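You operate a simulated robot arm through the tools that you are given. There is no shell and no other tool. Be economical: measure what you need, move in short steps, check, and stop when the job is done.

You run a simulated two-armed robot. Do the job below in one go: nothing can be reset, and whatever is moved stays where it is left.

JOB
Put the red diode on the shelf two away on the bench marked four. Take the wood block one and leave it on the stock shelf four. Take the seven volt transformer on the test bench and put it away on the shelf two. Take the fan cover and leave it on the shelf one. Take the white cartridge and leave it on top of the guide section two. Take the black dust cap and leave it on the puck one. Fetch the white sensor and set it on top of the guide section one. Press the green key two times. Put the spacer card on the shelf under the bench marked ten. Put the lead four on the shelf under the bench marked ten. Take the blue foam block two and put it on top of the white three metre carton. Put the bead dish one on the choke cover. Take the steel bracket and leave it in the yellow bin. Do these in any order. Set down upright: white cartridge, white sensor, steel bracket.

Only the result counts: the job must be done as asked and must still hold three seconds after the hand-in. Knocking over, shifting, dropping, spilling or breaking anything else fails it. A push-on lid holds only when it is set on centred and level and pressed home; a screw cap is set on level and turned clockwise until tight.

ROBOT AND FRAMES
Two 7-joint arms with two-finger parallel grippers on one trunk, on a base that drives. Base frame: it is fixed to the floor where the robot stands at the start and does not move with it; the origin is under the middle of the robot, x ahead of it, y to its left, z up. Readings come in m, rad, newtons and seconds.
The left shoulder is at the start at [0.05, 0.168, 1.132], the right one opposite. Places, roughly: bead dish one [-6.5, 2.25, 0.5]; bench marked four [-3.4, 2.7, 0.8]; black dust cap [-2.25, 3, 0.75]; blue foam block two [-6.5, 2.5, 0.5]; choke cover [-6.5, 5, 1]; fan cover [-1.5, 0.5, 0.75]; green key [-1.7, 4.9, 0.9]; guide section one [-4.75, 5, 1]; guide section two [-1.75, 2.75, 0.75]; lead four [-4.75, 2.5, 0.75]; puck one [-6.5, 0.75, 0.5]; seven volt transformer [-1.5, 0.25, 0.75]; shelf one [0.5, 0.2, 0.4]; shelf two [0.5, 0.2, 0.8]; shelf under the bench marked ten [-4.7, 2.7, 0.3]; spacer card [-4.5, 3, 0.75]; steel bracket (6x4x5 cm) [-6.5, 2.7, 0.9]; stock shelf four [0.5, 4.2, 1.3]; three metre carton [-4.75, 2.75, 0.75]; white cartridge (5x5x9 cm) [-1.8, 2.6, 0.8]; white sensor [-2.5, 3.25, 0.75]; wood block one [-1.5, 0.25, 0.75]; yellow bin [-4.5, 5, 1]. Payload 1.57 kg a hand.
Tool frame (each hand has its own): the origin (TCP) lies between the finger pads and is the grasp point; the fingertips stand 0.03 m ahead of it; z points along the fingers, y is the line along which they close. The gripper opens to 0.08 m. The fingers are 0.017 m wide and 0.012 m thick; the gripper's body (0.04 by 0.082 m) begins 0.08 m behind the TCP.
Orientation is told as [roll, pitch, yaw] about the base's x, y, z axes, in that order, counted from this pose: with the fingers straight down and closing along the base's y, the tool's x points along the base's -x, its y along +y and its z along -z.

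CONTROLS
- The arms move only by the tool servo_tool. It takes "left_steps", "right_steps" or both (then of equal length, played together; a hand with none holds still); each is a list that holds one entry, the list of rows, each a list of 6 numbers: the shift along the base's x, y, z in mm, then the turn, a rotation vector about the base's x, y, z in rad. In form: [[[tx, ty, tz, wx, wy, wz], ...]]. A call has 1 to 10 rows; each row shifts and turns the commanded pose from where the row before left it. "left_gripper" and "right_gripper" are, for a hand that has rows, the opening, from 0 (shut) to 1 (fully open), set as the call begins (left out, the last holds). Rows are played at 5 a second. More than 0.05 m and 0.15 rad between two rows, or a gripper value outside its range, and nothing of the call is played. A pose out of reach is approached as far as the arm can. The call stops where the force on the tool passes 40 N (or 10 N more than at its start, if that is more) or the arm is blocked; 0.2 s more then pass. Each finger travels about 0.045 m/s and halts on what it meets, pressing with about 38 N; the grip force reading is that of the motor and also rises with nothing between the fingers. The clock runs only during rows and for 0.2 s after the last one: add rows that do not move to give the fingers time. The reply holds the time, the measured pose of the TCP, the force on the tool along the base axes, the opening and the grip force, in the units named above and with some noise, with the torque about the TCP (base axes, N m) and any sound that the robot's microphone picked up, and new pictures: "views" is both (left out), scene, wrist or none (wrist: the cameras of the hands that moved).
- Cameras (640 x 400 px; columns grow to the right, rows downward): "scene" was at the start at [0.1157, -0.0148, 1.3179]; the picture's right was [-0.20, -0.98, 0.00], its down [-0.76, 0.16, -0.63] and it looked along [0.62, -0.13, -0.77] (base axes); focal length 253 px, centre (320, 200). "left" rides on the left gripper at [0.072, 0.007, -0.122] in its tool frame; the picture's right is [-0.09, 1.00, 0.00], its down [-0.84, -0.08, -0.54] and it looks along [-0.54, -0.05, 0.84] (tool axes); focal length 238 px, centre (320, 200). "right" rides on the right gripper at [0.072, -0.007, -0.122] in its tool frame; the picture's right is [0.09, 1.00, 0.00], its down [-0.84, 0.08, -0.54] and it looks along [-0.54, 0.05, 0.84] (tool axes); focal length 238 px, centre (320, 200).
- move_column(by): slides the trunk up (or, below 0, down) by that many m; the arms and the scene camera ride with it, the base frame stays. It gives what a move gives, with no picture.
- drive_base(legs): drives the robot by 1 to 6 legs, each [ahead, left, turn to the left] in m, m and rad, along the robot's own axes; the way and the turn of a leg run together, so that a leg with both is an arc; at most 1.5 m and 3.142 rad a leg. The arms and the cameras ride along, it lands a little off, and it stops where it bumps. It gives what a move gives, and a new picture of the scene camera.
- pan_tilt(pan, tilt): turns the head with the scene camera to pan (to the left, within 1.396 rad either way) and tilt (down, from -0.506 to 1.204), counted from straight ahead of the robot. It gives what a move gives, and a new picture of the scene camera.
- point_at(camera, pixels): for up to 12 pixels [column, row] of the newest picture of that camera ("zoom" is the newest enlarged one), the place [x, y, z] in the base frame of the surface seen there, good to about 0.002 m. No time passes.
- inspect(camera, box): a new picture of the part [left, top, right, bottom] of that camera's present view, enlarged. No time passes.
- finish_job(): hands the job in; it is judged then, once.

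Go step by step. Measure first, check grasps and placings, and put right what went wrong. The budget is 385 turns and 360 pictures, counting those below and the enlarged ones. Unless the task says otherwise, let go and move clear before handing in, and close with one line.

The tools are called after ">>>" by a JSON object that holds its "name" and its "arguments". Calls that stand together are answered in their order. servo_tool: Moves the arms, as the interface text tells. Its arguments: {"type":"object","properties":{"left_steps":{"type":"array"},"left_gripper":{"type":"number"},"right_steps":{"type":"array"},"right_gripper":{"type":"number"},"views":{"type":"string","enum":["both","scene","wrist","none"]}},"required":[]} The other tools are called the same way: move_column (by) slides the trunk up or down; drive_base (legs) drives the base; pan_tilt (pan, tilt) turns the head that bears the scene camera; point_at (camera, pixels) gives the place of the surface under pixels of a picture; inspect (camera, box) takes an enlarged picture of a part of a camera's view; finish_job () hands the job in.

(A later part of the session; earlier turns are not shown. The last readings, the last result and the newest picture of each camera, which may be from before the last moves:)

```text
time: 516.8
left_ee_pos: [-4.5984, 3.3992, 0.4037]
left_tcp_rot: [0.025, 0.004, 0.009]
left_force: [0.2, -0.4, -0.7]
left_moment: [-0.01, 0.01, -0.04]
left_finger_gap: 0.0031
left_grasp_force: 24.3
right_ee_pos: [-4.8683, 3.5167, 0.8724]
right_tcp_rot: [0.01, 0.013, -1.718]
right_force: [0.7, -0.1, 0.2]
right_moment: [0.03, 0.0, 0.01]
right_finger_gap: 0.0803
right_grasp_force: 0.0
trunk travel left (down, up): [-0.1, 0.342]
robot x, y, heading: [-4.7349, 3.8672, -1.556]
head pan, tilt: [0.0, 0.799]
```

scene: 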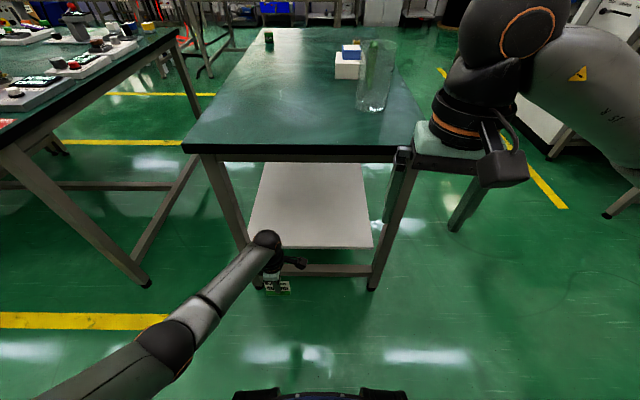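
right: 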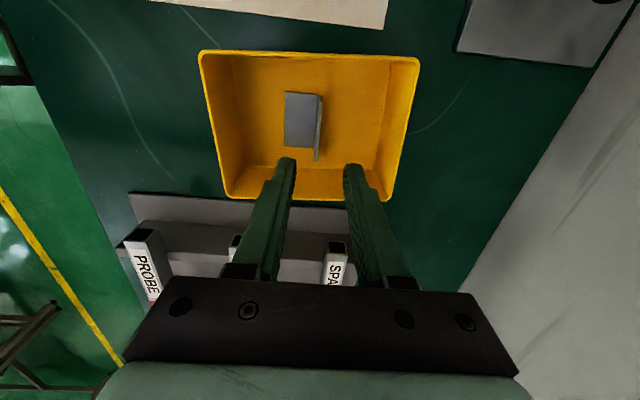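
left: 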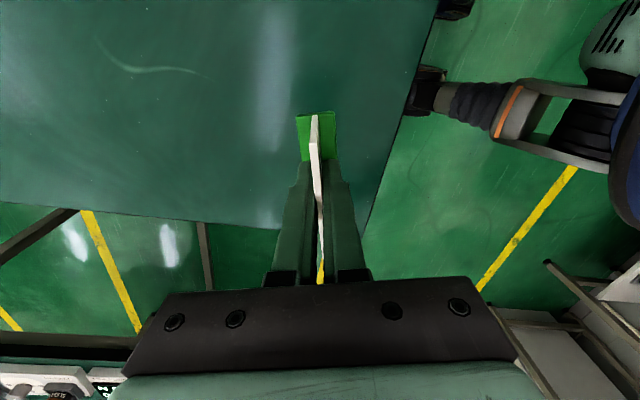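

Good pose. Shift 35 mm toward the centre and drive in 0.29 m.

>>> {"name": "servo_tool", "arguments": {"left_steps": [[[-18, 0, -10, 0, 0, 0], [-18, 0, -10, 0, 0, 0], [0, 0, 0, 0, 0, 0]]], "views": "none"}}

>>> {"name": "drive_base", "arguments": {"legs": [[0.295, 0, 0]]}}

>>> {"name": "inspect", "arguments": {"camera": "left", "box": [0, 0, 640, 400]}}

>>> {"name": "point_at", "arguments": {"camera": "zoom", "pixels": [[250, 130], [400, 130], [310, 125], [330, 130], [315, 60]]}}

```text
time: 517.6
left_ee_pos: [-4.6226, 3.3983, 0.3797]
left_tcp_rot: [0.026, -0.012, 0.019]
left_force: [-0.5, -0.3, 0.5]
left_moment: [-0.01, 0.0, -0.01]
left_finger_gap: 0.0033
left_grasp_force: 24.4
right_ee_pos: [-4.87, 3.517, 0.8711]
right_tcp_rot: [0.009, 0.015, -1.717]
right_force: [0.0, 0.9, -0.3]
right_moment: [0.0, -0.01, 0.01]
right_finger_gap: 0.0799
right_grasp_force: 0.1
trunk travel left (down, up): [-0.1, 0.342]
robot x, y, heading: [-4.7326, 3.863, -1.556]
head pan, tilt: [0.0, 0.799]
```

```text
time: 519.6
left_ee_pos: [-4.6179, 3.0979, 0.3814]
left_tcp_rot: [0.023, -0.009, 0.022]
left_force: [0.1, -0.1, -0.4]
left_moment: [0.01, 0.01, -0.02]
left_finger_gap: 0.0033
left_grasp_force: 24.7
right_ee_pos: [-4.8624, 3.2169, 0.8715]
right_tcp_rot: [0.011, 0.014, -1.715]
right_force: [-0.5, -0.4, 0.4]
right_moment: [0.0, -0.02, 0.05]
right_finger_gap: 0.0798
right_grasp_force: 0.1
trunk travel left (down, up): [-0.1, 0.342]
robot x, y, heading: [-4.7289, 3.5693, -1.555]
head pan, tilt: [0.0, 0.799]
```

scene: 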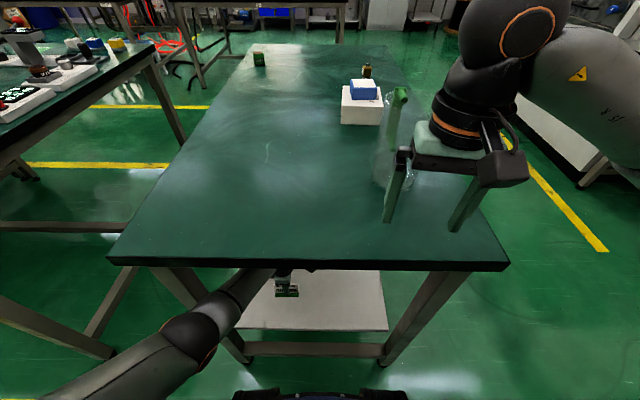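

```text
1.00 times, centred on (320, 200) of left
```

zoom: 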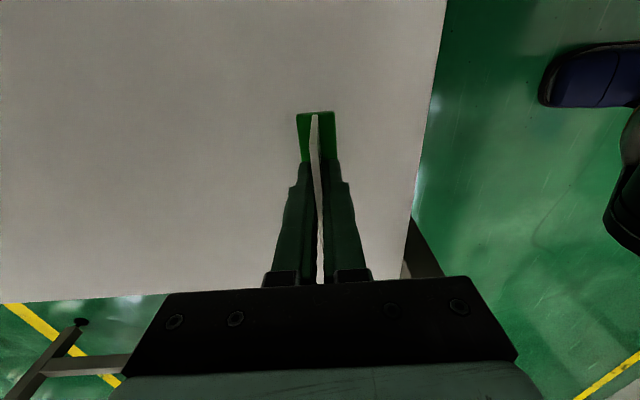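

```text
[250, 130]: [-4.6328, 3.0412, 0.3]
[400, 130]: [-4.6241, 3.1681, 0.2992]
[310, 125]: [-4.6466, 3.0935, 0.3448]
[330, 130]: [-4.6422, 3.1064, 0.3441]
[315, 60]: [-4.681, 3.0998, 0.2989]
```

Over the shelf (z .2995). Lower with the trunk.

>>> {"name": "move_column", "arguments": {"by": -0.031}}

>>> {"name": "move_column", "arguments": {"by": -0.003}}

```text
time: 520.4
left_ee_pos: [-4.6163, 3.0974, 0.3496]
left_tcp_rot: [0.021, -0.008, 0.024]
left_force: [0.5, 0.5, -0.7]
left_moment: [0.0, 0.0, 0.0]
left_finger_gap: 0.0032
left_grasp_force: 24.2
right_ee_pos: [-4.8639, 3.2183, 0.8411]
right_tcp_rot: [0.01, 0.014, -1.713]
right_force: [-0.7, 0.7, -0.7]
right_moment: [-0.02, 0.02, 0.03]
right_finger_gap: 0.0801
right_grasp_force: 0.0
trunk travel left (down, up): [-0.069, 0.373]
robot x, y, heading: [-4.7321, 3.5676, -1.55]
head pan, tilt: [0.0, 0.799]
```

```text
time: 520.9
left_ee_pos: [-4.6169, 3.0989, 0.347]
left_tcp_rot: [0.021, -0.009, 0.024]
left_force: [0.7, 0.5, -0.2]
left_moment: [-0.03, 0.02, -0.01]
left_finger_gap: 0.0031
left_grasp_force: 24.1
right_ee_pos: [-4.8637, 3.2167, 0.839]
right_tcp_rot: [0.011, 0.014, -1.714]
right_force: [0.0, -0.2, -0.4]
right_moment: [0.01, 0.02, 0.0]
right_finger_gap: 0.0804
right_grasp_force: 0.0
trunk travel left (down, up): [-0.066, 0.376]
robot x, y, heading: [-4.7307, 3.5668, -1.554]
head pan, tilt: [0.0, 0.799]
```

>>> {"name": "servo_tool", "arguments": {"right_steps": [[[0, 10, 30, 0, 0, 0], [0, 10, 30, 0, 0, 0]]], "views": "none"}}

>>> {"name": "move_column", "arguments": {"by": -0.003}}

```text
time: 521.5
left_ee_pos: [-4.6154, 3.0967, 0.348]
left_tcp_rot: [0.019, -0.009, 0.023]
left_force: [0.1, -0.6, -0.2]
left_moment: [0.02, -0.01, 0.01]
left_finger_gap: 0.003
left_grasp_force: 24.1
right_ee_pos: [-4.8633, 3.2365, 0.8979]
right_tcp_rot: [0.01, 0.015, -1.712]
right_force: [0.3, 0.3, 1.0]
right_moment: [0.04, 0.04, 0.02]
right_finger_gap: 0.0797
right_grasp_force: 0.0
trunk travel left (down, up): [-0.066, 0.376]
robot x, y, heading: [-4.727, 3.5674, -1.552]
head pan, tilt: [0.0, 0.799]
```

```text
time: 522.0
left_ee_pos: [-4.6167, 3.0976, 0.3451]
left_tcp_rot: [0.021, -0.01, 0.025]
left_force: [-0.1, 0.6, 4.9]
left_moment: [-0.03, 0.14, -0.01]
left_finger_gap: 0.0034
left_grasp_force: 24.0
right_ee_pos: [-4.8626, 3.2373, 0.895]
right_tcp_rot: [0.011, 0.013, -1.712]
right_force: [0.5, -0.4, -0.3]
right_moment: [-0.01, 0.03, 0.02]
right_finger_gap: 0.08
right_grasp_force: 0.0
trunk travel left (down, up): [-0.063, 0.379]
robot x, y, heading: [-4.7337, 3.5693, -1.551]
head pan, tilt: [0.0, 0.799]
```

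Contact. Open, rise by trunk, then drive back.

>>> {"name": "servo_tool", "arguments": {"left_steps": [[[0, 0, 0, 0, 0, 0], [0, 0, 0, 0, 0, 0], [0, 0, 0, 0, 0, 0]]], "left_gripper": 0.5, "views": "none"}}

>>> {"name": "move_column", "arguments": {"by": 0.075}}

>>> {"name": "inspect", "arguments": {"camera": "left", "box": [160, 0, 480, 200]}}

```text
time: 522.9
left_ee_pos: [-4.6171, 3.0978, 0.3443]
left_tcp_rot: [0.021, -0.008, 0.025]
left_force: [0.9, 0.2, 0.7]
left_moment: [0.01, 0.03, 0.0]
left_finger_gap: 0.04
left_grasp_force: 0.0
right_ee_pos: [-4.864, 3.2371, 0.8953]
right_tcp_rot: [0.01, 0.013, -1.714]
right_force: [0.2, 0.0, 0.0]
right_moment: [0.05, 0.01, 0.01]
right_finger_gap: 0.0799
right_grasp_force: 0.1
trunk travel left (down, up): [-0.063, 0.379]
robot x, y, heading: [-4.7261, 3.5687, -1.55]
head pan, tilt: [0.0, 0.799]
```

```text
time: 524.0
left_ee_pos: [-4.6173, 3.0983, 0.4195]
left_tcp_rot: [0.023, -0.009, 0.023]
left_force: [-0.4, 0.1, -0.1]
left_moment: [-0.02, 0.03, 0.01]
left_finger_gap: 0.0399
left_grasp_force: 0.1
right_ee_pos: [-4.8632, 3.2363, 0.9691]
right_tcp_rot: [0.01, 0.014, -1.714]
right_force: [0.0, 0.0, 0.3]
right_moment: [0.04, -0.03, -0.01]
right_finger_gap: 0.0801
right_grasp_force: 0.0
trunk travel left (down, up): [-0.138, 0.304]
robot x, y, heading: [-4.7293, 3.5699, -1.552]
head pan, tilt: [0.0, 0.799]
```

```text
2.00 times, centred on (320, 100) of left
```

zoom: 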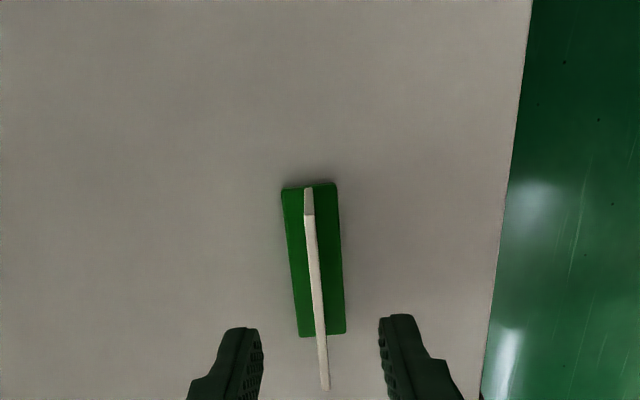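

The card stands on the shelf. Check the forearm's height profile (useful for the bead dish), then back out.

>>> {"name": "point_at", "arguments": {"camera": "scene", "pixels": [[265, 272], [245, 288], [215, 312], [185, 345], [285, 270]]}}

>>> {"name": "drive_base", "arguments": {"legs": [[-0.4, 0, 0]]}}

```text
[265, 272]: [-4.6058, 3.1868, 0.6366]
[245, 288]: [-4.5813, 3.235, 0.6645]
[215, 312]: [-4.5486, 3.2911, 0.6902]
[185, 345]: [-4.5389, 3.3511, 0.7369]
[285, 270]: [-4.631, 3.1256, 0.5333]
```

```text
time: 526.5
left_ee_pos: [-4.6222, 3.4925, 0.4187]
left_tcp_rot: [0.021, -0.009, 0.024]
left_force: [-0.4, -0.2, -0.1]
left_moment: [0.01, 0.0, -0.02]
left_finger_gap: 0.0399
left_grasp_force: 0.1
right_ee_pos: [-4.8691, 3.6306, 0.9695]
right_tcp_rot: [0.011, 0.014, -1.713]
right_force: [-0.5, -0.1, 0.9]
right_moment: [0.0, -0.02, -0.01]
right_finger_gap: 0.08
right_grasp_force: 0.1
trunk travel left (down, up): [-0.138, 0.304]
robot x, y, heading: [-4.7369, 3.9598, -1.549]
head pan, tilt: [0.0, 0.799]
```

scene: 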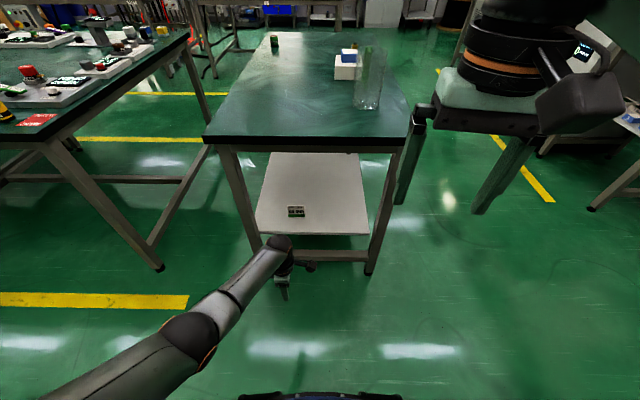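

The spacer card is on the shelf. Now bead dish one: I'll use the right hand leaned sideways. First raise the left arm and trunk.

>>> {"name": "servo_tool", "arguments": {"left_steps": [[[3, 8, 40, 0, 0, 0], [3, 8, 40, 0, 0, 0], [3, 8, 40, 0, 0, 0], [3, 8, 40, 0, 0, 0], [3, 8, 40, 0, 0, 0], [3, 8, 40, 0, 0, 0], [3, 8, 40, 0, 0, 0], [0, 10, 40, 0, 0, -0.14], [0, 15, 40, 0, 0, -0.14], [0, 15, 30, 0, 0, -0.14]]], "views": "none"}}

>>> {"name": "servo_tool", "arguments": {"left_steps": [[[0, 30, 20, 0, 0, -0.14], [0, 30, 20, 0, 0, -0.14], [0, 30, 20, 0, 0, -0.14], [0, 20, 20, 0, 0, -0.14], [0, 0, 0, 0, 0, -0.14], [0, 0, 0, 0, 0, -0.14], [0, 0, 0, 0, 0, -0.14], [0, 0, 0, 0, 0, -0.14]]], "views": "none"}}

>>> {"name": "drive_base", "arguments": {"legs": [[0, 0, -0.02], [0, -0.85, 0], [1.15, 0, 0], [0, 0, -1.571]]}}

```text
time: 527.7
left_ee_pos: [-4.4515, 3.5291, 0.6008]
left_tcp_rot: [0.005, -0.301, 0.153]
left_force: [0.3, -0.4, 0.2]
left_moment: [-0.01, -0.01, 0.01]
left_finger_gap: 0.0403
left_grasp_force: 0.0
left hand out of reach, approached as far as the arm can: row 6
right_ee_pos: [-4.8696, 3.6313, 0.9694]
right_tcp_rot: [0.012, 0.014, -1.712]
right_force: [0.6, 1.0, -0.9]
right_moment: [0.02, -0.02, 0.0]
right_finger_gap: 0.0799
right_grasp_force: 0.1
trunk travel left (down, up): [-0.138, 0.304]
robot x, y, heading: [-4.7368, 3.9638, -1.554]
head pan, tilt: [0.0, 0.799]
stopped in row 6 (left hand): the arm was blocked; the commanded pose is now the measured one
```

```text
time: 528.2
left_ee_pos: [-4.3746, 3.5759, 0.6513]
left_tcp_rot: [0.005, -0.486, -0.009]
left_force: [-0.9, -1.2, -0.7]
left_moment: [0.02, -0.02, 0.0]
left_finger_gap: 0.0399
left_grasp_force: 0.0
right_ee_pos: [-4.869, 3.6309, 0.9692]
right_tcp_rot: [0.01, 0.014, -1.711]
right_force: [0.3, 0.2, -0.5]
right_moment: [0.01, -0.04, 0.02]
right_finger_gap: 0.0801
right_grasp_force: 0.0
trunk travel left (down, up): [-0.138, 0.304]
robot x, y, heading: [-4.7324, 3.9617, -1.547]
head pan, tilt: [0.0, 0.799]
stopped in row 2 (left hand): the arm was blocked; the commanded pose is now the measured one
```

```text
time: 542.4
left_ee_pos: [-6.0034, 2.4758, 0.6511]
left_tcp_rot: [0.003, -0.488, -1.639]
left_force: [0.0, 0.7, 0.2]
left_moment: [0.03, 0.01, -0.01]
left_finger_gap: 0.04
left_grasp_force: 0.0
right_ee_pos: [-5.9178, 2.9675, 0.9689]
right_tcp_rot: [0.011, 0.015, 2.938]
right_force: [-0.6, -0.2, -0.4]
right_moment: [-0.04, 0.02, 0.0]
right_finger_gap: 0.0801
right_grasp_force: 0.1
trunk travel left (down, up): [-0.138, 0.304]
robot x, y, heading: [-5.5937, 2.8139, 3.099]
head pan, tilt: [0.0, 0.799]
```

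scene: 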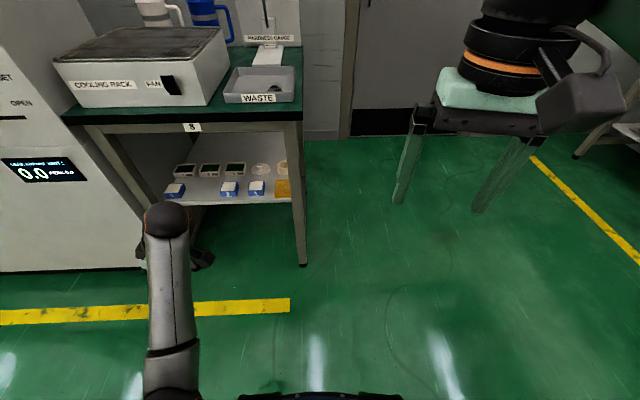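

The left arm folded again, but nothing was hit. Back away, raise the trunk, then unfold it with the extend–cross–raise routine.

>>> {"name": "drive_base", "arguments": {"legs": [[-0.25, 0, 0.04]]}}

>>> {"name": "move_column", "arguments": {"by": 0.162}}

>>> {"name": "servo_tool", "arguments": {"left_steps": [[[-20, 20, 30, 0.1, 0, 0], [-20, 20, 30, 0.1, 0, 0], [-20, 20, 30, 0.1, 0, 0], [-20, 20, 20, 0.1, 0, 0], [-20, 30, 10, 0.09, 0, 0], [-10, 40, 0, 0, 0, 0], [0, 40, 0, 0, 0, 0], [0, 40, 0, 0, 0, 0], [0, 0, 0, 0, 0, 0]]], "views": "scene"}}

```text
time: 544.2
left_ee_pos: [-5.7382, 2.4537, 0.6513]
left_tcp_rot: [0.001, -0.487, -1.6]
left_force: [-0.7, 0.4, 0.3]
left_moment: [0.01, -0.01, 0.02]
left_finger_gap: 0.04
left_grasp_force: 0.1
right_ee_pos: [-5.6724, 2.9495, 0.9687]
right_tcp_rot: [0.009, 0.014, 2.977]
right_force: [-1.2, -0.1, -0.3]
right_moment: [0.0, 0.03, 0.03]
right_finger_gap: 0.08
right_grasp_force: 0.0
trunk travel left (down, up): [-0.138, 0.304]
robot x, y, heading: [-5.3445, 2.8048, 3.145]
head pan, tilt: [0.0, 0.799]
```

scene: 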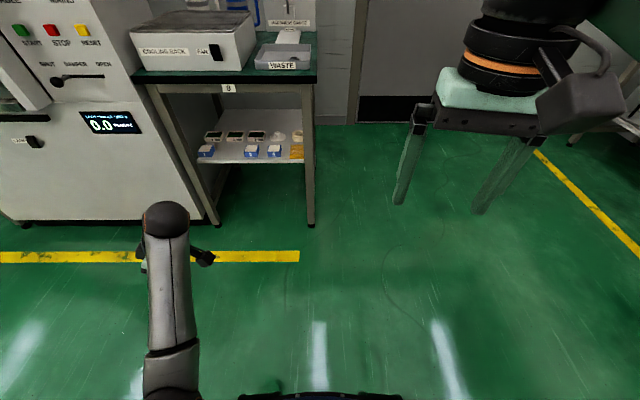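

```text
time: 546.1
left_ee_pos: [-5.7385, 2.4548, 0.8121]
left_tcp_rot: [0.001, -0.488, -1.601]
left_force: [0.6, 0.2, -0.7]
left_moment: [0.01, 0.04, 0.01]
left_finger_gap: 0.04
left_grasp_force: 0.1
right_ee_pos: [-5.6717, 2.9496, 1.1322]
right_tcp_rot: [0.011, 0.013, 2.975]
right_force: [0.0, -0.2, 0.1]
right_moment: [0.0, 0.0, 0.02]
right_finger_gap: 0.0797
right_grasp_force: 0.0
trunk travel left (down, up): [-0.3, 0.142]
robot x, y, heading: [-5.345, 2.8062, 3.14]
head pan, tilt: [0.0, 0.799]
```

```text
time: 546.6
left_ee_pos: [-5.7488, 2.399, 0.8703]
left_tcp_rot: [0.02, -0.54, -1.521]
left_force: [-0.6, -0.1, -0.4]
left_moment: [0.03, 0.0, 0.01]
left_finger_gap: 0.0399
left_grasp_force: 0.1
right_ee_pos: [-5.6721, 2.9474, 1.1316]
right_tcp_rot: [0.012, 0.014, 2.98]
right_force: [-0.2, -0.1, 0.0]
right_moment: [0.04, 0.03, -0.03]
right_finger_gap: 0.0798
right_grasp_force: 0.0
trunk travel left (down, up): [-0.3, 0.142]
robot x, y, heading: [-5.3448, 2.8081, 3.139]
head pan, tilt: [0.0, 0.799]
stopped in row 2 (left hand): the arm was blocked; the commanded pose is now the measured one
```

scene: 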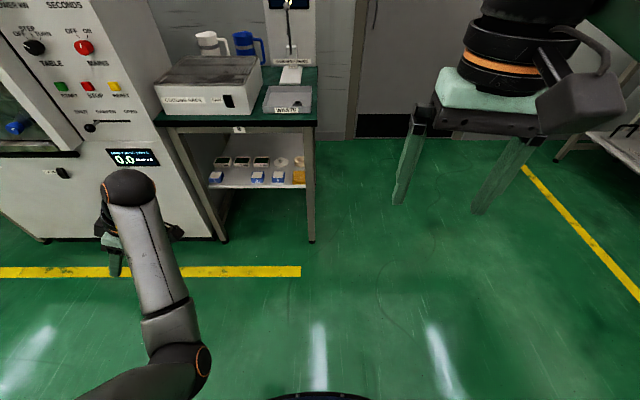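

>>> {"name": "servo_tool", "arguments": {"left_steps": [[[-25, 0, 0, 0, 0, 0], [-25, 0, 0, 0, 0, 0], [-25, 0, 5, 0, 0, 0], [-25, 0, 5, 0, 0, 0], [-25, 0, 5, 0, 0, 0]]], "views": "none"}}

>>> {"name": "servo_tool", "arguments": {"left_steps": [[[-10, 10, 0, 0.08, 0, 0], [-10, 10, 0, 0.08, 0, 0], [-10, 10, 0, 0.08, 0, 0], [0, 10, 0, 0.08, 0, 0], [0, 10, 0, 0.08, 0, 0], [0, 10, 0, 0.08, 0, 0], [0, 10, 0, 0.06, 0, 0]]], "views": "scene"}}

```text
time: 547.8
left_ee_pos: [-5.8739, 2.3996, 0.8838]
left_tcp_rot: [0.021, -0.537, -1.52]
left_force: [0.6, -0.1, -0.1]
left_moment: [-0.02, 0.04, 0.0]
left_finger_gap: 0.0401
left_grasp_force: 0.0
right_ee_pos: [-5.6713, 2.9478, 1.1311]
right_tcp_rot: [0.01, 0.015, 2.979]
right_force: [-0.7, 0.3, -0.1]
right_moment: [-0.01, -0.06, -0.01]
right_finger_gap: 0.0802
right_grasp_force: 0.0
trunk travel left (down, up): [-0.3, 0.142]
robot x, y, heading: [-5.3433, 2.8054, 3.135]
head pan, tilt: [0.0, 0.799]
```

```text
time: 549.4
left_ee_pos: [-5.9038, 2.4688, 0.8836]
left_tcp_rot: [0.048, 0.0, -1.528]
left_force: [-0.1, 0.4, 0.0]
left_moment: [0.02, 0.03, -0.02]
left_finger_gap: 0.04
left_grasp_force: 0.1
right_ee_pos: [-5.6719, 2.948, 1.1325]
right_tcp_rot: [0.012, 0.014, 2.979]
right_force: [-0.3, 0.2, -1.2]
right_moment: [0.02, 0.0, 0.05]
right_finger_gap: 0.0799
right_grasp_force: 0.0
trunk travel left (down, up): [-0.3, 0.142]
robot x, y, heading: [-5.3432, 2.8064, 3.136]
head pan, tilt: [0.0, 0.799]
```

scene: 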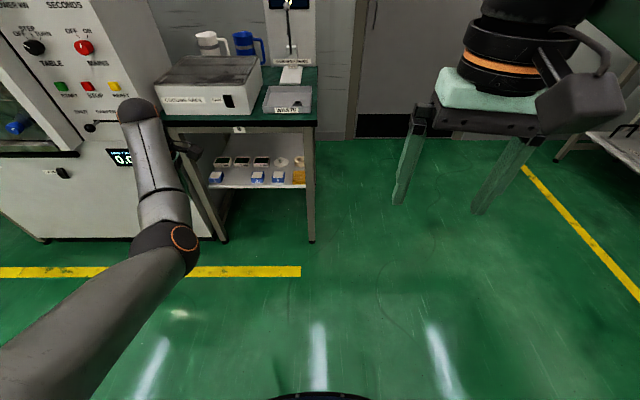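

>>> {"name": "servo_tool", "arguments": {"left_steps": [[[0, 15, 5, 0, 0, -0.148], [0, 20, 5, 0, 0, -0.148], [0, 25, 5, 0, 0, -0.148], [0, 30, 5, 0, 0, -0.148], [0, 35, 5, 0, 0, -0.148], [0, 35, 5, 0, 0, -0.148], [0, 35, 5, 0, 0, -0.148], [0, 35, 0, 0, 0, -0.148], [0, 35, 0, 0, 0, -0.148], [0, 30, 0, 0, 0, -0.148]]], "views": "none"}}

>>> {"name": "servo_tool", "arguments": {"left_steps": [[[15, 0, 40, 0, 0, -0.1], [20, 0, 40, 0, 0, 0], [20, 0, 40, 0, 0, 0], [20, 0, 30, 0, 0, 0], [30, -5, 20, 0, 0, 0], [30, -5, 0, 0, 0, 0], [30, -5, 0, 0, 0, 0]]], "views": "scene"}}

```text
time: 551.6
left_ee_pos: [-5.9083, 2.7646, 0.9173]
left_tcp_rot: [0.046, 0.0, -3.01]
left_force: [-0.5, -0.3, -0.8]
left_moment: [0.0, 0.0, 0.0]
left_finger_gap: 0.0401
left_grasp_force: 0.0
left hand out of reach, approached as far as the arm can: row 7
right_ee_pos: [-5.6711, 2.9491, 1.1321]
right_tcp_rot: [0.01, 0.014, 2.979]
right_force: [0.5, 0.4, -0.1]
right_moment: [0.03, -0.01, 0.0]
right_finger_gap: 0.08
right_grasp_force: 0.0
trunk travel left (down, up): [-0.3, 0.142]
robot x, y, heading: [-5.3449, 2.8052, 3.132]
head pan, tilt: [0.0, 0.799]
```

```text
time: 553.2
left_ee_pos: [-5.8975, 2.7966, 1.0927]
left_tcp_rot: [0.047, 0.004, -3.106]
left_force: [-0.5, 0.1, -0.3]
left_moment: [0.02, 0.01, 0.0]
left_finger_gap: 0.0397
left_grasp_force: 0.2
left hand out of reach, approached as far as the arm can: row 1, 2, 3, 4, 5, 6, 7
right_ee_pos: [-5.6722, 2.9491, 1.1316]
right_tcp_rot: [0.013, 0.014, 2.98]
right_force: [0.4, -0.6, -0.1]
right_moment: [0.0, 0.01, 0.0]
right_finger_gap: 0.08
right_grasp_force: 0.1
trunk travel left (down, up): [-0.3, 0.142]
robot x, y, heading: [-5.347, 2.8064, 3.146]
head pan, tilt: [0.0, 0.799]
```

scene: 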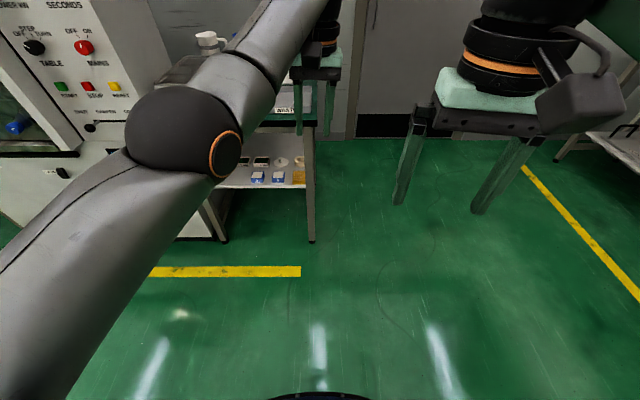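

>>> {"name": "servo_tool", "arguments": {"left_steps": [[[40, -5, 0, 0, 0, 0], [40, -5, 0, 0, 0, 0], [40, -10, 0, 0, 0, 0], [40, -10, -10, 0, 0, 0], [40, -10, -10, 0, 0, 0], [30, -20, -10, 0, 0, 0]]], "views": "scene"}}

```text
time: 554.6
left_ee_pos: [-5.8973, 2.7984, 1.0947]
left_tcp_rot: [0.048, 0.001, -3.105]
left_force: [0.5, 0.5, -0.4]
left_moment: [0.02, 0.0, -0.01]
left_finger_gap: 0.0401
left_grasp_force: 0.1
left hand out of reach, approached as far as the arm can: row 1, 2, 3, 4, 5, 6
right_ee_pos: [-5.6719, 2.948, 1.1318]
right_tcp_rot: [0.011, 0.012, 2.979]
right_force: [0.4, -0.2, -0.4]
right_moment: [-0.01, -0.02, -0.02]
right_finger_gap: 0.0802
right_grasp_force: 0.1
trunk travel left (down, up): [-0.3, 0.142]
robot x, y, heading: [-5.3413, 2.8037, 3.139]
head pan, tilt: [0.0, 0.799]
```

scene: 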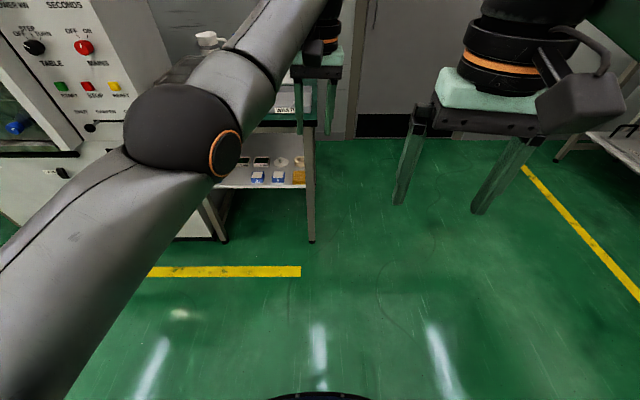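

>>> {"name": "servo_tool", "arguments": {"left_steps": [[[0, 0, -35, 0, 0, 0], [0, 0, -35, 0, 0, 0], [0, 0, -35, 0, 0, 0], [20, 0, 0, 0, 0, 0], [30, 0, 10, 0, 0, 0], [30, 0, 20, 0, 0, 0], [30, 0, 20, 0, 0, 0], [30, 0, 20, 0, 0, 0]]], "views": "scene"}}

```text
time: 556.4
left_ee_pos: [-5.7579, 2.7988, 1.0952]
left_tcp_rot: [0.048, 0.001, -3.106]
left_force: [0.4, 0.7, 0.3]
left_moment: [0.01, 0.01, -0.02]
left_finger_gap: 0.04
left_grasp_force: 0.1
left hand out of reach, approached as far as the arm can: row 1
right_ee_pos: [-5.6719, 2.9471, 1.1327]
right_tcp_rot: [0.01, 0.014, 2.98]
right_force: [0.2, -0.4, -1.1]
right_moment: [0.02, 0.0, -0.02]
right_finger_gap: 0.0799
right_grasp_force: 0.1
trunk travel left (down, up): [-0.3, 0.142]
robot x, y, heading: [-5.3455, 2.8108, 3.142]
head pan, tilt: [0.0, 0.799]
```

scene: 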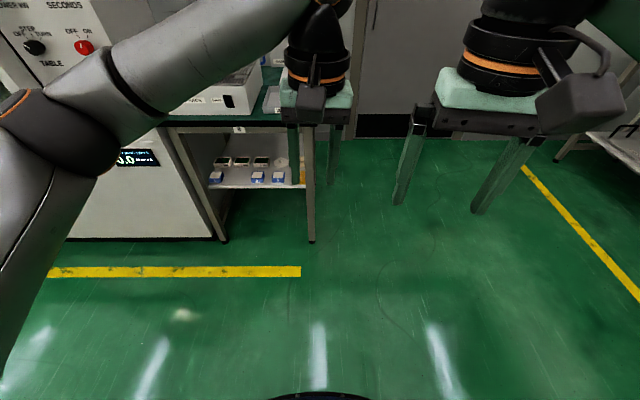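

The left elbow is outboard again. Tuck it to carry pose, and set the right hand's yaw for the bead dish.

>>> {"name": "servo_tool", "arguments": {"left_steps": [[[30, -15, 0, 0, 0, 0], [30, -20, -5, 0, 0, 0], [30, -25, -5, 0, 0, 0], [30, -25, -5, 0, 0, 0], [10, -25, -5, 0, 0, 0], [0, -25, 0, 0, 0, 0], [0, 0, 0, 0, 0, 0], [0, 0, 0, 0, 0, 0], [0, 0, 0, 0, 0, 0], [0, 0, 0, 0, 0, 0]]], "right_steps": [[[-10, 0, -10, 0, 0, -0.14], [-10, 0, -10, 0, 0, -0.14], [-10, 0, -10, 0, 0, -0.14], [-10, 0, -10, 0, 0, -0.14], [-10, 0, -10, 0, 0, -0.14], [-10, 0, -10, 0, 0, -0.14], [-10, 0, -10, 0, 0, -0.14], [-10, 0, -10, 0, 0, -0.14], [-10, 0, 0, 0, 0, -0.14], [-10, 0, 0, 0, 0, -0.14]]], "views": "none"}}

>>> {"name": "drive_base", "arguments": {"legs": [[0, 0.56, 0]]}}

```text
time: 558.6
left_ee_pos: [-5.6276, 2.6637, 1.0722]
left_tcp_rot: [0.046, -0.001, -3.106]
left_force: [-0.9, 0.4, -0.8]
left_moment: [-0.04, 0.02, -0.01]
left_finger_gap: 0.0397
left_grasp_force: 0.1
right_ee_pos: [-5.7724, 2.9468, 1.0516]
right_tcp_rot: [0.012, 0.014, 1.576]
right_force: [0.4, 0.9, -0.2]
right_moment: [0.01, 0.0, -0.01]
right_finger_gap: 0.0801
right_grasp_force: 0.2
trunk travel left (down, up): [-0.3, 0.142]
robot x, y, heading: [-5.3445, 2.8061, 3.141]
head pan, tilt: [0.0, 0.799]
```

```text
time: 561.8
left_ee_pos: [-5.6298, 2.107, 1.0726]
left_tcp_rot: [0.046, -0.001, -3.106]
left_force: [-0.9, 0.4, -1.3]
left_moment: [0.03, 0.0, -0.05]
left_finger_gap: 0.0399
left_grasp_force: 0.2
right_ee_pos: [-5.7728, 2.3892, 1.0519]
right_tcp_rot: [0.011, 0.016, 1.582]
right_force: [0.2, -0.6, -0.5]
right_moment: [0.0, -0.01, 0.02]
right_finger_gap: 0.08
right_grasp_force: 0.0
trunk travel left (down, up): [-0.3, 0.142]
robot x, y, heading: [-5.3485, 2.2576, 3.14]
head pan, tilt: [0.0, 0.799]
```

scene: 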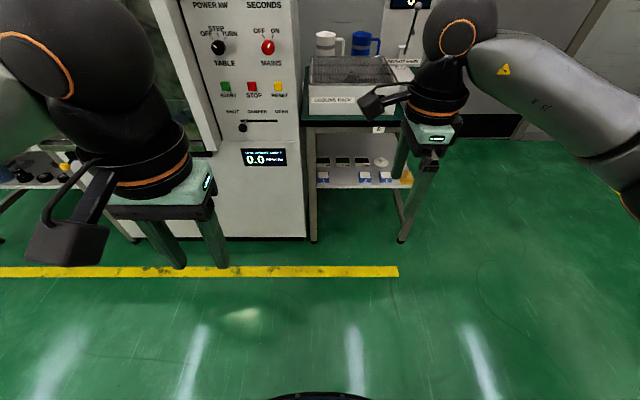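

Lean the right hand sideways (0.8 rad) and extend; tuck the left hand; then lower the trunk.

>>> {"name": "servo_tool", "arguments": {"right_steps": [[[-18, 0, -10, -0.134, 0, 0], [-18, 0, -10, -0.134, 0, 0], [-18, 0, -10, -0.134, 0, 0], [-18, 0, -10, -0.134, 0, 0], [-18, 0, -10, -0.134, 0, 0], [-18, 0, -10, -0.134, 0, 0], [0, 0, 0, 0, 0, 0]]], "left_steps": [[[10, 0, 0, 0, 0, 0], [10, 0, 0, 0, 0, 0], [10, 0, 0, 0, 0, 0], [10, 0, 0, 0, 0, 0], [10, 0, 0, 0, 0, 0], [10, 0, 0, 0, 0, 0], [0, 0, 0, 0, 0, 0]]], "right_gripper": 1, "views": "none"}}

>>> {"name": "move_column", "arguments": {"by": -0.27}}

```text
time: 563.4
left_ee_pos: [-5.5685, 2.1075, 1.0715]
left_tcp_rot: [0.046, 0.0, -3.105]
left_force: [-0.3, -0.4, -0.8]
left_moment: [0.01, -0.01, 0.02]
left_finger_gap: 0.0401
left_grasp_force: 0.2
right_ee_pos: [-5.8833, 2.3917, 0.9903]
right_tcp_rot: [0.024, 0.82, 1.588]
right_force: [0.1, 0.0, 1.6]
right_moment: [0.02, 0.02, 0.0]
right_finger_gap: 0.0801
right_grasp_force: 0.1
trunk travel left (down, up): [-0.3, 0.142]
robot x, y, heading: [-5.347, 2.2504, 3.139]
head pan, tilt: [0.0, 0.799]
```

```text
time: 566.1
left_ee_pos: [-5.5677, 2.108, 0.8019]
left_tcp_rot: [0.046, -0.001, -3.105]
left_force: [0.0, 0.3, 0.9]
left_moment: [0.0, -0.04, -0.03]
left_finger_gap: 0.0397
left_grasp_force: 0.1
right_ee_pos: [-5.8826, 2.3904, 0.7206]
right_tcp_rot: [0.023, 0.818, 1.588]
right_force: [-0.5, -0.3, -0.1]
right_moment: [0.03, 0.01, 0.02]
right_finger_gap: 0.08
right_grasp_force: 0.0
trunk travel left (down, up): [-0.03, 0.412]
robot x, y, heading: [-5.3489, 2.2502, 3.142]
head pan, tilt: [0.0, 0.799]
```

>>> {"name": "servo_tool", "arguments": {"right_steps": [[[0, -18, -32, 0, 0, 0], [0, -18, -32, 0, 0, 0], [0, -18, -32, 0, 0, 0], [0, -18, -32, 0, 0, 0], [0, -18, -32, 0, 0, 0], [0, -18, -32, 0, 0, 0], [0, 0, 0, 0, 0, 0]]], "views": "both"}}

```text
time: 567.8
left_ee_pos: [-5.5686, 2.1086, 0.8021]
left_tcp_rot: [0.046, -0.001, -3.104]
left_force: [-0.1, 0.1, 0.0]
left_moment: [0.02, -0.03, 0.04]
left_finger_gap: 0.0404
left_grasp_force: 0.0
right_ee_pos: [-5.882, 2.2831, 0.528]
right_tcp_rot: [0.022, 0.819, 1.589]
right_force: [0.0, -0.9, 0.6]
right_moment: [-0.02, -0.03, 0.0]
right_finger_gap: 0.0794
right_grasp_force: 0.1
trunk travel left (down, up): [-0.03, 0.412]
robot x, y, heading: [-5.3458, 2.247, 3.144]
head pan, tilt: [0.0, 0.799]
```

scene: 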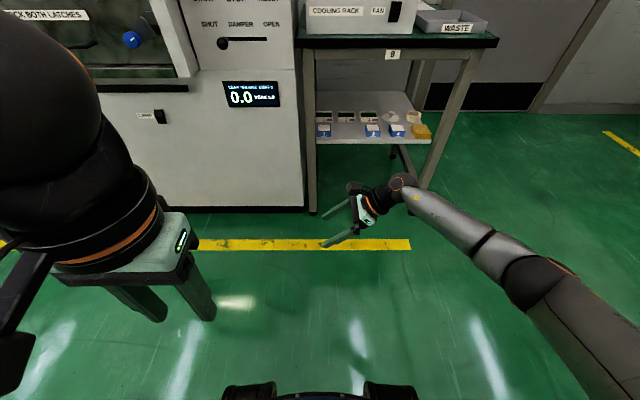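
right: 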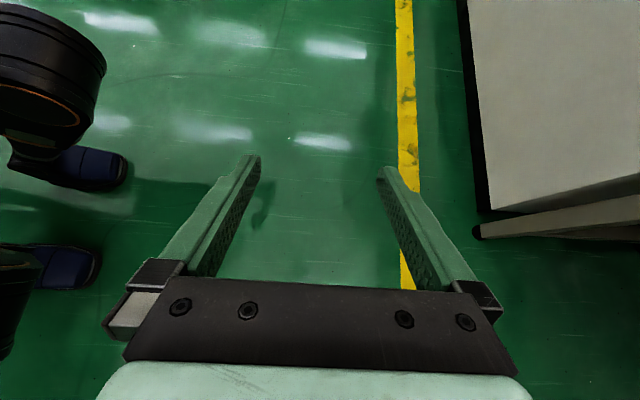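

The lean pose is right. Check the forearm's height and tuck the left hand more before driving in.

>>> {"name": "point_at", "arguments": {"camera": "scene", "pixels": [[400, 180], [385, 188], [430, 205], [480, 236], [540, 270], [392, 60], [330, 185]]}}

>>> {"name": "servo_tool", "arguments": {"left_steps": [[[20, 0, 10, 0, 0, 0], [20, 0, 10, 0, 0, 0], [20, 0, 10, 0, 0, 0]]], "views": "none"}}

```text
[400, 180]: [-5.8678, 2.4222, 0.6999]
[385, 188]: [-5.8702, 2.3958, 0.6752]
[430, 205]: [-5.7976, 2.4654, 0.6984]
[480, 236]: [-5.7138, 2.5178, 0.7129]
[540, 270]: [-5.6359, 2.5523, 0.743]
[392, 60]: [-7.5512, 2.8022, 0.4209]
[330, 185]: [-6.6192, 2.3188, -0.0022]
```

```text
time: 568.5
left_ee_pos: [-5.5085, 2.1074, 0.8334]
left_tcp_rot: [0.044, -0.001, -3.104]
left_force: [-0.8, 0.7, 0.7]
left_moment: [0.01, 0.05, 0.02]
left_finger_gap: 0.0401
left_grasp_force: 0.1
right_ee_pos: [-5.8836, 2.2829, 0.5268]
right_tcp_rot: [0.022, 0.819, 1.586]
right_force: [0.5, 1.3, 0.3]
right_moment: [0.04, 0.02, -0.02]
right_finger_gap: 0.0799
right_grasp_force: 0.1
trunk travel left (down, up): [-0.03, 0.412]
robot x, y, heading: [-5.346, 2.2504, 3.139]
head pan, tilt: [0.0, 0.799]
```

Wrist/forearm tops are ≤0.74, below the apron. Drive in 0.55 m.

>>> {"name": "drive_base", "arguments": {"legs": [[0.55, 0, 0]]}}

>>> {"name": "inspect", "arguments": {"camera": "right", "box": [0, 0, 640, 400]}}

```text
time: 571.8
left_ee_pos: [-6.0682, 2.1092, 0.8326]
left_tcp_rot: [0.046, 0.001, -3.109]
left_force: [0.4, -0.6, 0.8]
left_moment: [-0.02, -0.02, -0.01]
left_finger_gap: 0.0401
left_grasp_force: 0.0
right_ee_pos: [-6.4391, 2.2876, 0.528]
right_tcp_rot: [0.023, 0.819, 1.584]
right_force: [1.1, 0.6, -0.5]
right_moment: [0.02, -0.04, 0.02]
right_finger_gap: 0.0802
right_grasp_force: 0.1
trunk travel left (down, up): [-0.03, 0.412]
robot x, y, heading: [-5.9041, 2.253, 3.133]
head pan, tilt: [0.0, 0.799]
```

scene: 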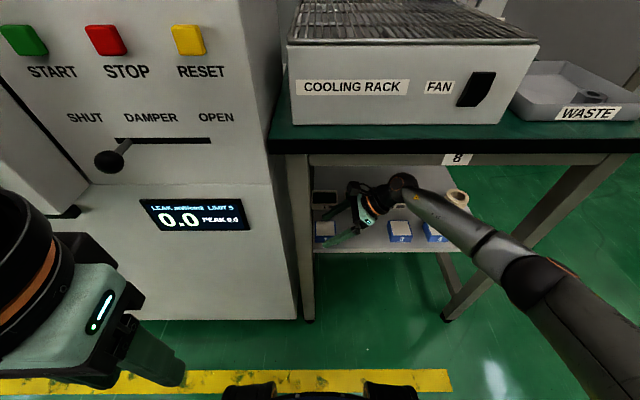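

```text
1.00 times, centred on (320, 200) of right
```

zoom: 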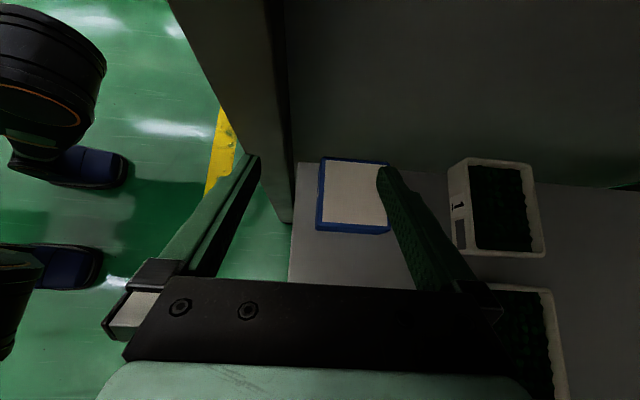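

>>> {"name": "point_at", "arguments": {"camera": "scene", "pixels": [[107, 160], [190, 145], [320, 200], [355, 215], [490, 160], [456, 162], [75, 210]]}}

>>> {"name": "point_at", "arguments": {"camera": "zoom", "pixels": [[452, 165], [533, 172], [545, 250], [462, 250], [495, 210], [325, 165], [390, 230]]}}

```text
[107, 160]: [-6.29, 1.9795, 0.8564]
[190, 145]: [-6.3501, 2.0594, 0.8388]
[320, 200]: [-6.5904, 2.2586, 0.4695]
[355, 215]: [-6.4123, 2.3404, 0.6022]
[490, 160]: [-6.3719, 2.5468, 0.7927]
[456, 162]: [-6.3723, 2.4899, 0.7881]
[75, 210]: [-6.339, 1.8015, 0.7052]
```

```text
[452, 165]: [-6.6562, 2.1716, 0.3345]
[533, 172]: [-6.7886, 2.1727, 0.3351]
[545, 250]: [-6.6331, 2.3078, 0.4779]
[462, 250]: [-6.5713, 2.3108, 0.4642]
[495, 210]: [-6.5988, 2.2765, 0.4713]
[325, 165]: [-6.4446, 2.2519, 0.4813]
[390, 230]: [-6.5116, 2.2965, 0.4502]
```

Dish one spans x -6.571…-6.633, centre (-6.602,2.273). Drive 0.13 m more.

>>> {"name": "drive_base", "arguments": {"legs": [[0.13, 0, 0.006]]}}

>>> {"name": "inspect", "arguments": {"camera": "right", "box": [160, 60, 560, 310]}}

>>> {"name": "point_at", "arguments": {"camera": "zoom", "pixels": [[256, 100], [256, 160], [320, 100], [320, 160], [290, 130], [340, 130]]}}

```text
time: 572.8
left_ee_pos: [-6.1149, 2.1142, 0.8357]
left_tcp_rot: [0.045, 0.01, -3.086]
left_force: [0.2, 0.0, -0.1]
left_moment: [-0.03, -0.02, -0.03]
left_finger_gap: 0.0402
left_grasp_force: 0.1
right_ee_pos: [-6.4915, 2.2837, 0.5325]
right_tcp_rot: [0.032, 0.823, 1.604]
right_force: [0.3, 0.2, 0.2]
right_moment: [0.0, 0.02, 0.01]
right_finger_gap: 0.0798
right_grasp_force: 0.0
trunk travel left (down, up): [-0.03, 0.412]
robot x, y, heading: [-5.9542, 2.2597, -3.136]
head pan, tilt: [0.0, 0.799]
stopped in leg 1: the robot was blocked; the commanded pose is now the measured one
```

scene: 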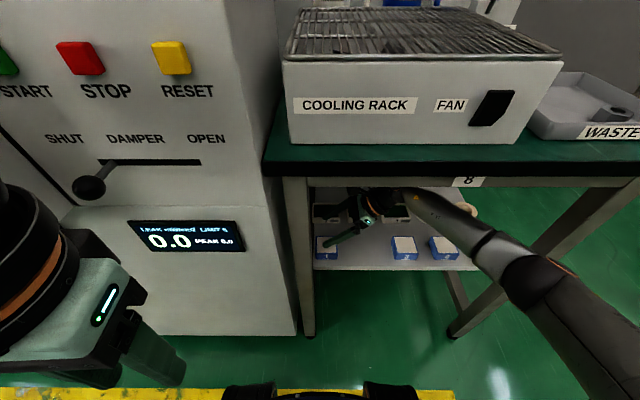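

```text
1.60 times, centred on (360, 185) of right
```

zoom: 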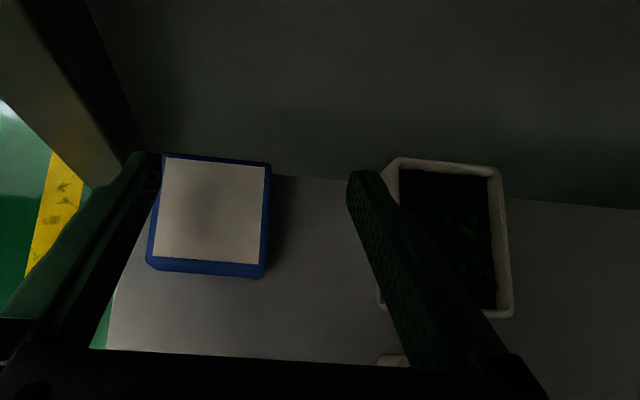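

```text
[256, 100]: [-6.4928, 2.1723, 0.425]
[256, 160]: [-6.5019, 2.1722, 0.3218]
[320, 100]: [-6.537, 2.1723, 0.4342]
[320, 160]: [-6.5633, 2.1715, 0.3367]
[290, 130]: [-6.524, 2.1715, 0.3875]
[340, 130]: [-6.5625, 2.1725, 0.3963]
```

The base is stopped ~0.39 m from this table, so I'll back out and turn the robot left by 0.7 rad; that brings the right shoulder forward for more reach.

>>> {"name": "drive_base", "arguments": {"legs": [[-0.42, 0, 0], [0, 0, 0.7]]}}

>>> {"name": "servo_tool", "arguments": {"right_steps": [[[0, 0, 0, 0, 0, -0.1], [0, 0, 0, 0, 0, -0.1], [0, 0, 0, 0, 0, -0.1], [0, 0, 0, 0, 0, -0.1], [0, 0, 0, 0, 0, -0.1], [0, 0, 0, 0, 0, -0.1], [0, 0, 0, 0, 0, -0.1], [0, 0, 0, 0, 0, 0]]], "views": "scene"}}

```text
time: 577.3
left_ee_pos: [-5.558, 2.0424, 0.8335]
left_tcp_rot: [0.043, 0.02, -2.383]
left_force: [0.1, 0.3, 0.3]
left_moment: [0.0, -0.01, -0.01]
left_finger_gap: 0.0399
left_grasp_force: 0.1
right_ee_pos: [-5.9546, 1.932, 0.5294]
right_tcp_rot: [0.022, 0.818, 2.298]
right_force: [0.1, 0.7, -0.9]
right_moment: [0.02, 0.02, 0.0]
right_finger_gap: 0.0796
right_grasp_force: 0.0
trunk travel left (down, up): [-0.03, 0.412]
robot x, y, heading: [-5.5264, 2.261, -2.432]
head pan, tilt: [0.0, 0.799]
```

scene: 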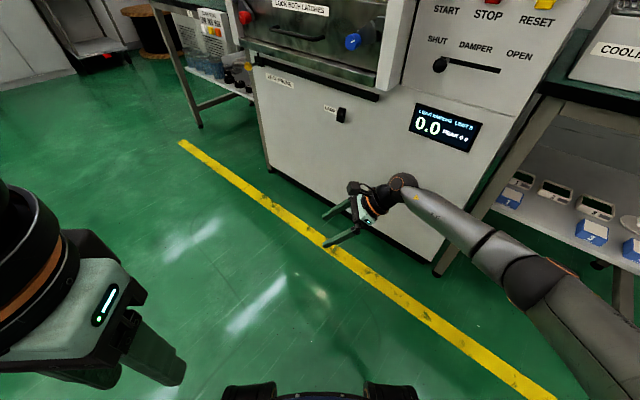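

```text
time: 579.1
left_ee_pos: [-5.5593, 2.0427, 0.8326]
left_tcp_rot: [0.043, 0.02, -2.382]
left_force: [-0.2, 0.3, -0.5]
left_moment: [-0.02, 0.01, -0.01]
left_finger_gap: 0.04
left_grasp_force: 0.0
right_ee_pos: [-5.9558, 1.9316, 0.5274]
right_tcp_rot: [0.023, 0.821, 1.599]
right_force: [0.6, -0.1, 0.0]
right_moment: [-0.03, 0.02, 0.0]
right_finger_gap: 0.0798
right_grasp_force: 0.2
trunk travel left (down, up): [-0.03, 0.412]
robot x, y, heading: [-5.531, 2.2576, -2.432]
head pan, tilt: [0.0, 0.799]
```

scene: 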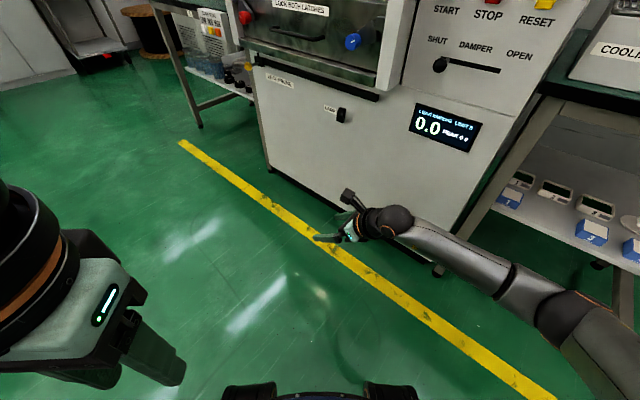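

>>> {"name": "servo_tool", "arguments": {"right_steps": [[[-21, 34, 0, 0, 0, 0], [-21, 34, 0, 0, 0, 0], [-21, 34, 0, 0, 0, 0], [-21, 34, 0, 0, 0, 0], [-21, 34, 0, 0, 0, 0], [-21, 34, 0, 0, 0, 0], [-21, 34, 0, 0, 0, 0], [-21, 34, 0, 0, 0, 0], [-21, 34, 0, 0, 0, 0], [-21, 34, 0, 0, 0, 0]]], "views": "scene"}}

```text
time: 581.3
left_ee_pos: [-5.558, 2.0433, 0.8338]
left_tcp_rot: [0.042, 0.02, -2.383]
left_force: [-0.9, -0.4, -0.8]
left_moment: [-0.01, 0.02, 0.02]
left_finger_gap: 0.0401
left_grasp_force: 0.2
right_ee_pos: [-6.1674, 2.2715, 0.5285]
right_tcp_rot: [0.02, 0.819, 1.599]
right_force: [-0.3, 0.0, -0.2]
right_moment: [-0.01, 0.01, 0.0]
right_finger_gap: 0.0803
right_grasp_force: 0.1
trunk travel left (down, up): [-0.03, 0.412]
robot x, y, heading: [-5.5267, 2.2573, -2.43]
head pan, tilt: [0.0, 0.799]
```

scene: 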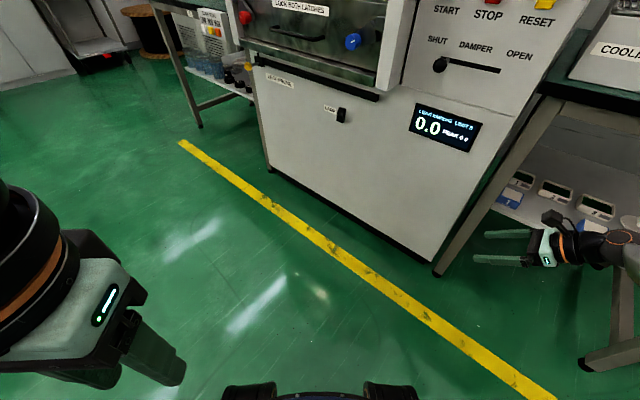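

>>> {"name": "pan_tilt", "arguments": {"pan": -0.75, "tilt": 0.8}}

>>> {"name": "point_at", "arguments": {"camera": "scene", "pixels": [[320, 180], [300, 170], [340, 190], [360, 200], [400, 220], [430, 240]]}}

```text
time: 582.4
left_ee_pos: [-5.5574, 2.0419, 0.8311]
left_tcp_rot: [0.048, 0.034, -2.374]
left_force: [0.2, -0.1, 0.7]
left_moment: [-0.01, 0.02, -0.01]
left_finger_gap: 0.0398
left_grasp_force: 0.1
right_ee_pos: [-6.1672, 2.2712, 0.5282]
right_tcp_rot: [0.022, 0.818, 1.598]
right_force: [0.3, 0.0, 0.6]
right_moment: [-0.03, -0.01, 0.02]
right_finger_gap: 0.0799
right_grasp_force: 0.1
trunk travel left (down, up): [-0.03, 0.412]
robot x, y, heading: [-5.5281, 2.2565, -2.432]
head pan, tilt: [-0.75, 0.799]
```

scene: 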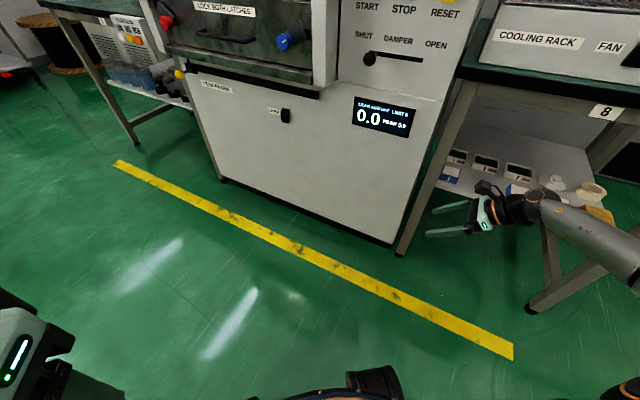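

```text
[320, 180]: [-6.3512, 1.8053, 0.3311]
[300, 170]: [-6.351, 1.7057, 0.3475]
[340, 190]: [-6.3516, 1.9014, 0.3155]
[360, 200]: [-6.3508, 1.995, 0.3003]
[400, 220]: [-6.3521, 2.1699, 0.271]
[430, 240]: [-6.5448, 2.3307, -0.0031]
```

>>> {"name": "point_at", "arguments": {"camera": "scene", "pixels": [[535, 190], [560, 207], [590, 222], [620, 240], [603, 112], [600, 122]]}}

>>> {"name": "drive_base", "arguments": {"legs": [[0.227, -0.196, 0]]}}

```text
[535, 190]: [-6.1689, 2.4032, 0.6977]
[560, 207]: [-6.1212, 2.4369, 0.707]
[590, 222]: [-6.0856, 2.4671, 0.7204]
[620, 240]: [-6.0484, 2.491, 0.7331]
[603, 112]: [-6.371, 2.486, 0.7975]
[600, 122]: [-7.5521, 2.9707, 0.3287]
```

```text
time: 584.4
left_ee_pos: [-5.8567, 2.0472, 0.8302]
left_tcp_rot: [0.05, 0.037, -2.377]
left_force: [0.1, -0.2, -0.3]
left_moment: [-0.03, 0.02, 0.01]
left_finger_gap: 0.04
left_grasp_force: 0.1
right_ee_pos: [-6.4657, 2.2778, 0.5277]
right_tcp_rot: [0.024, 0.819, 1.597]
right_force: [0.1, 0.2, -0.2]
right_moment: [-0.01, 0.0, -0.05]
right_finger_gap: 0.0799
right_grasp_force: 0.0
trunk travel left (down, up): [-0.03, 0.412]
robot x, y, heading: [-5.8279, 2.266, -2.437]
head pan, tilt: [-0.75, 0.799]
```

scene: 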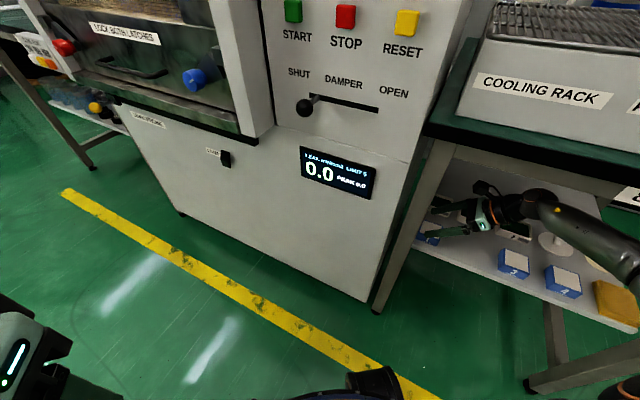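

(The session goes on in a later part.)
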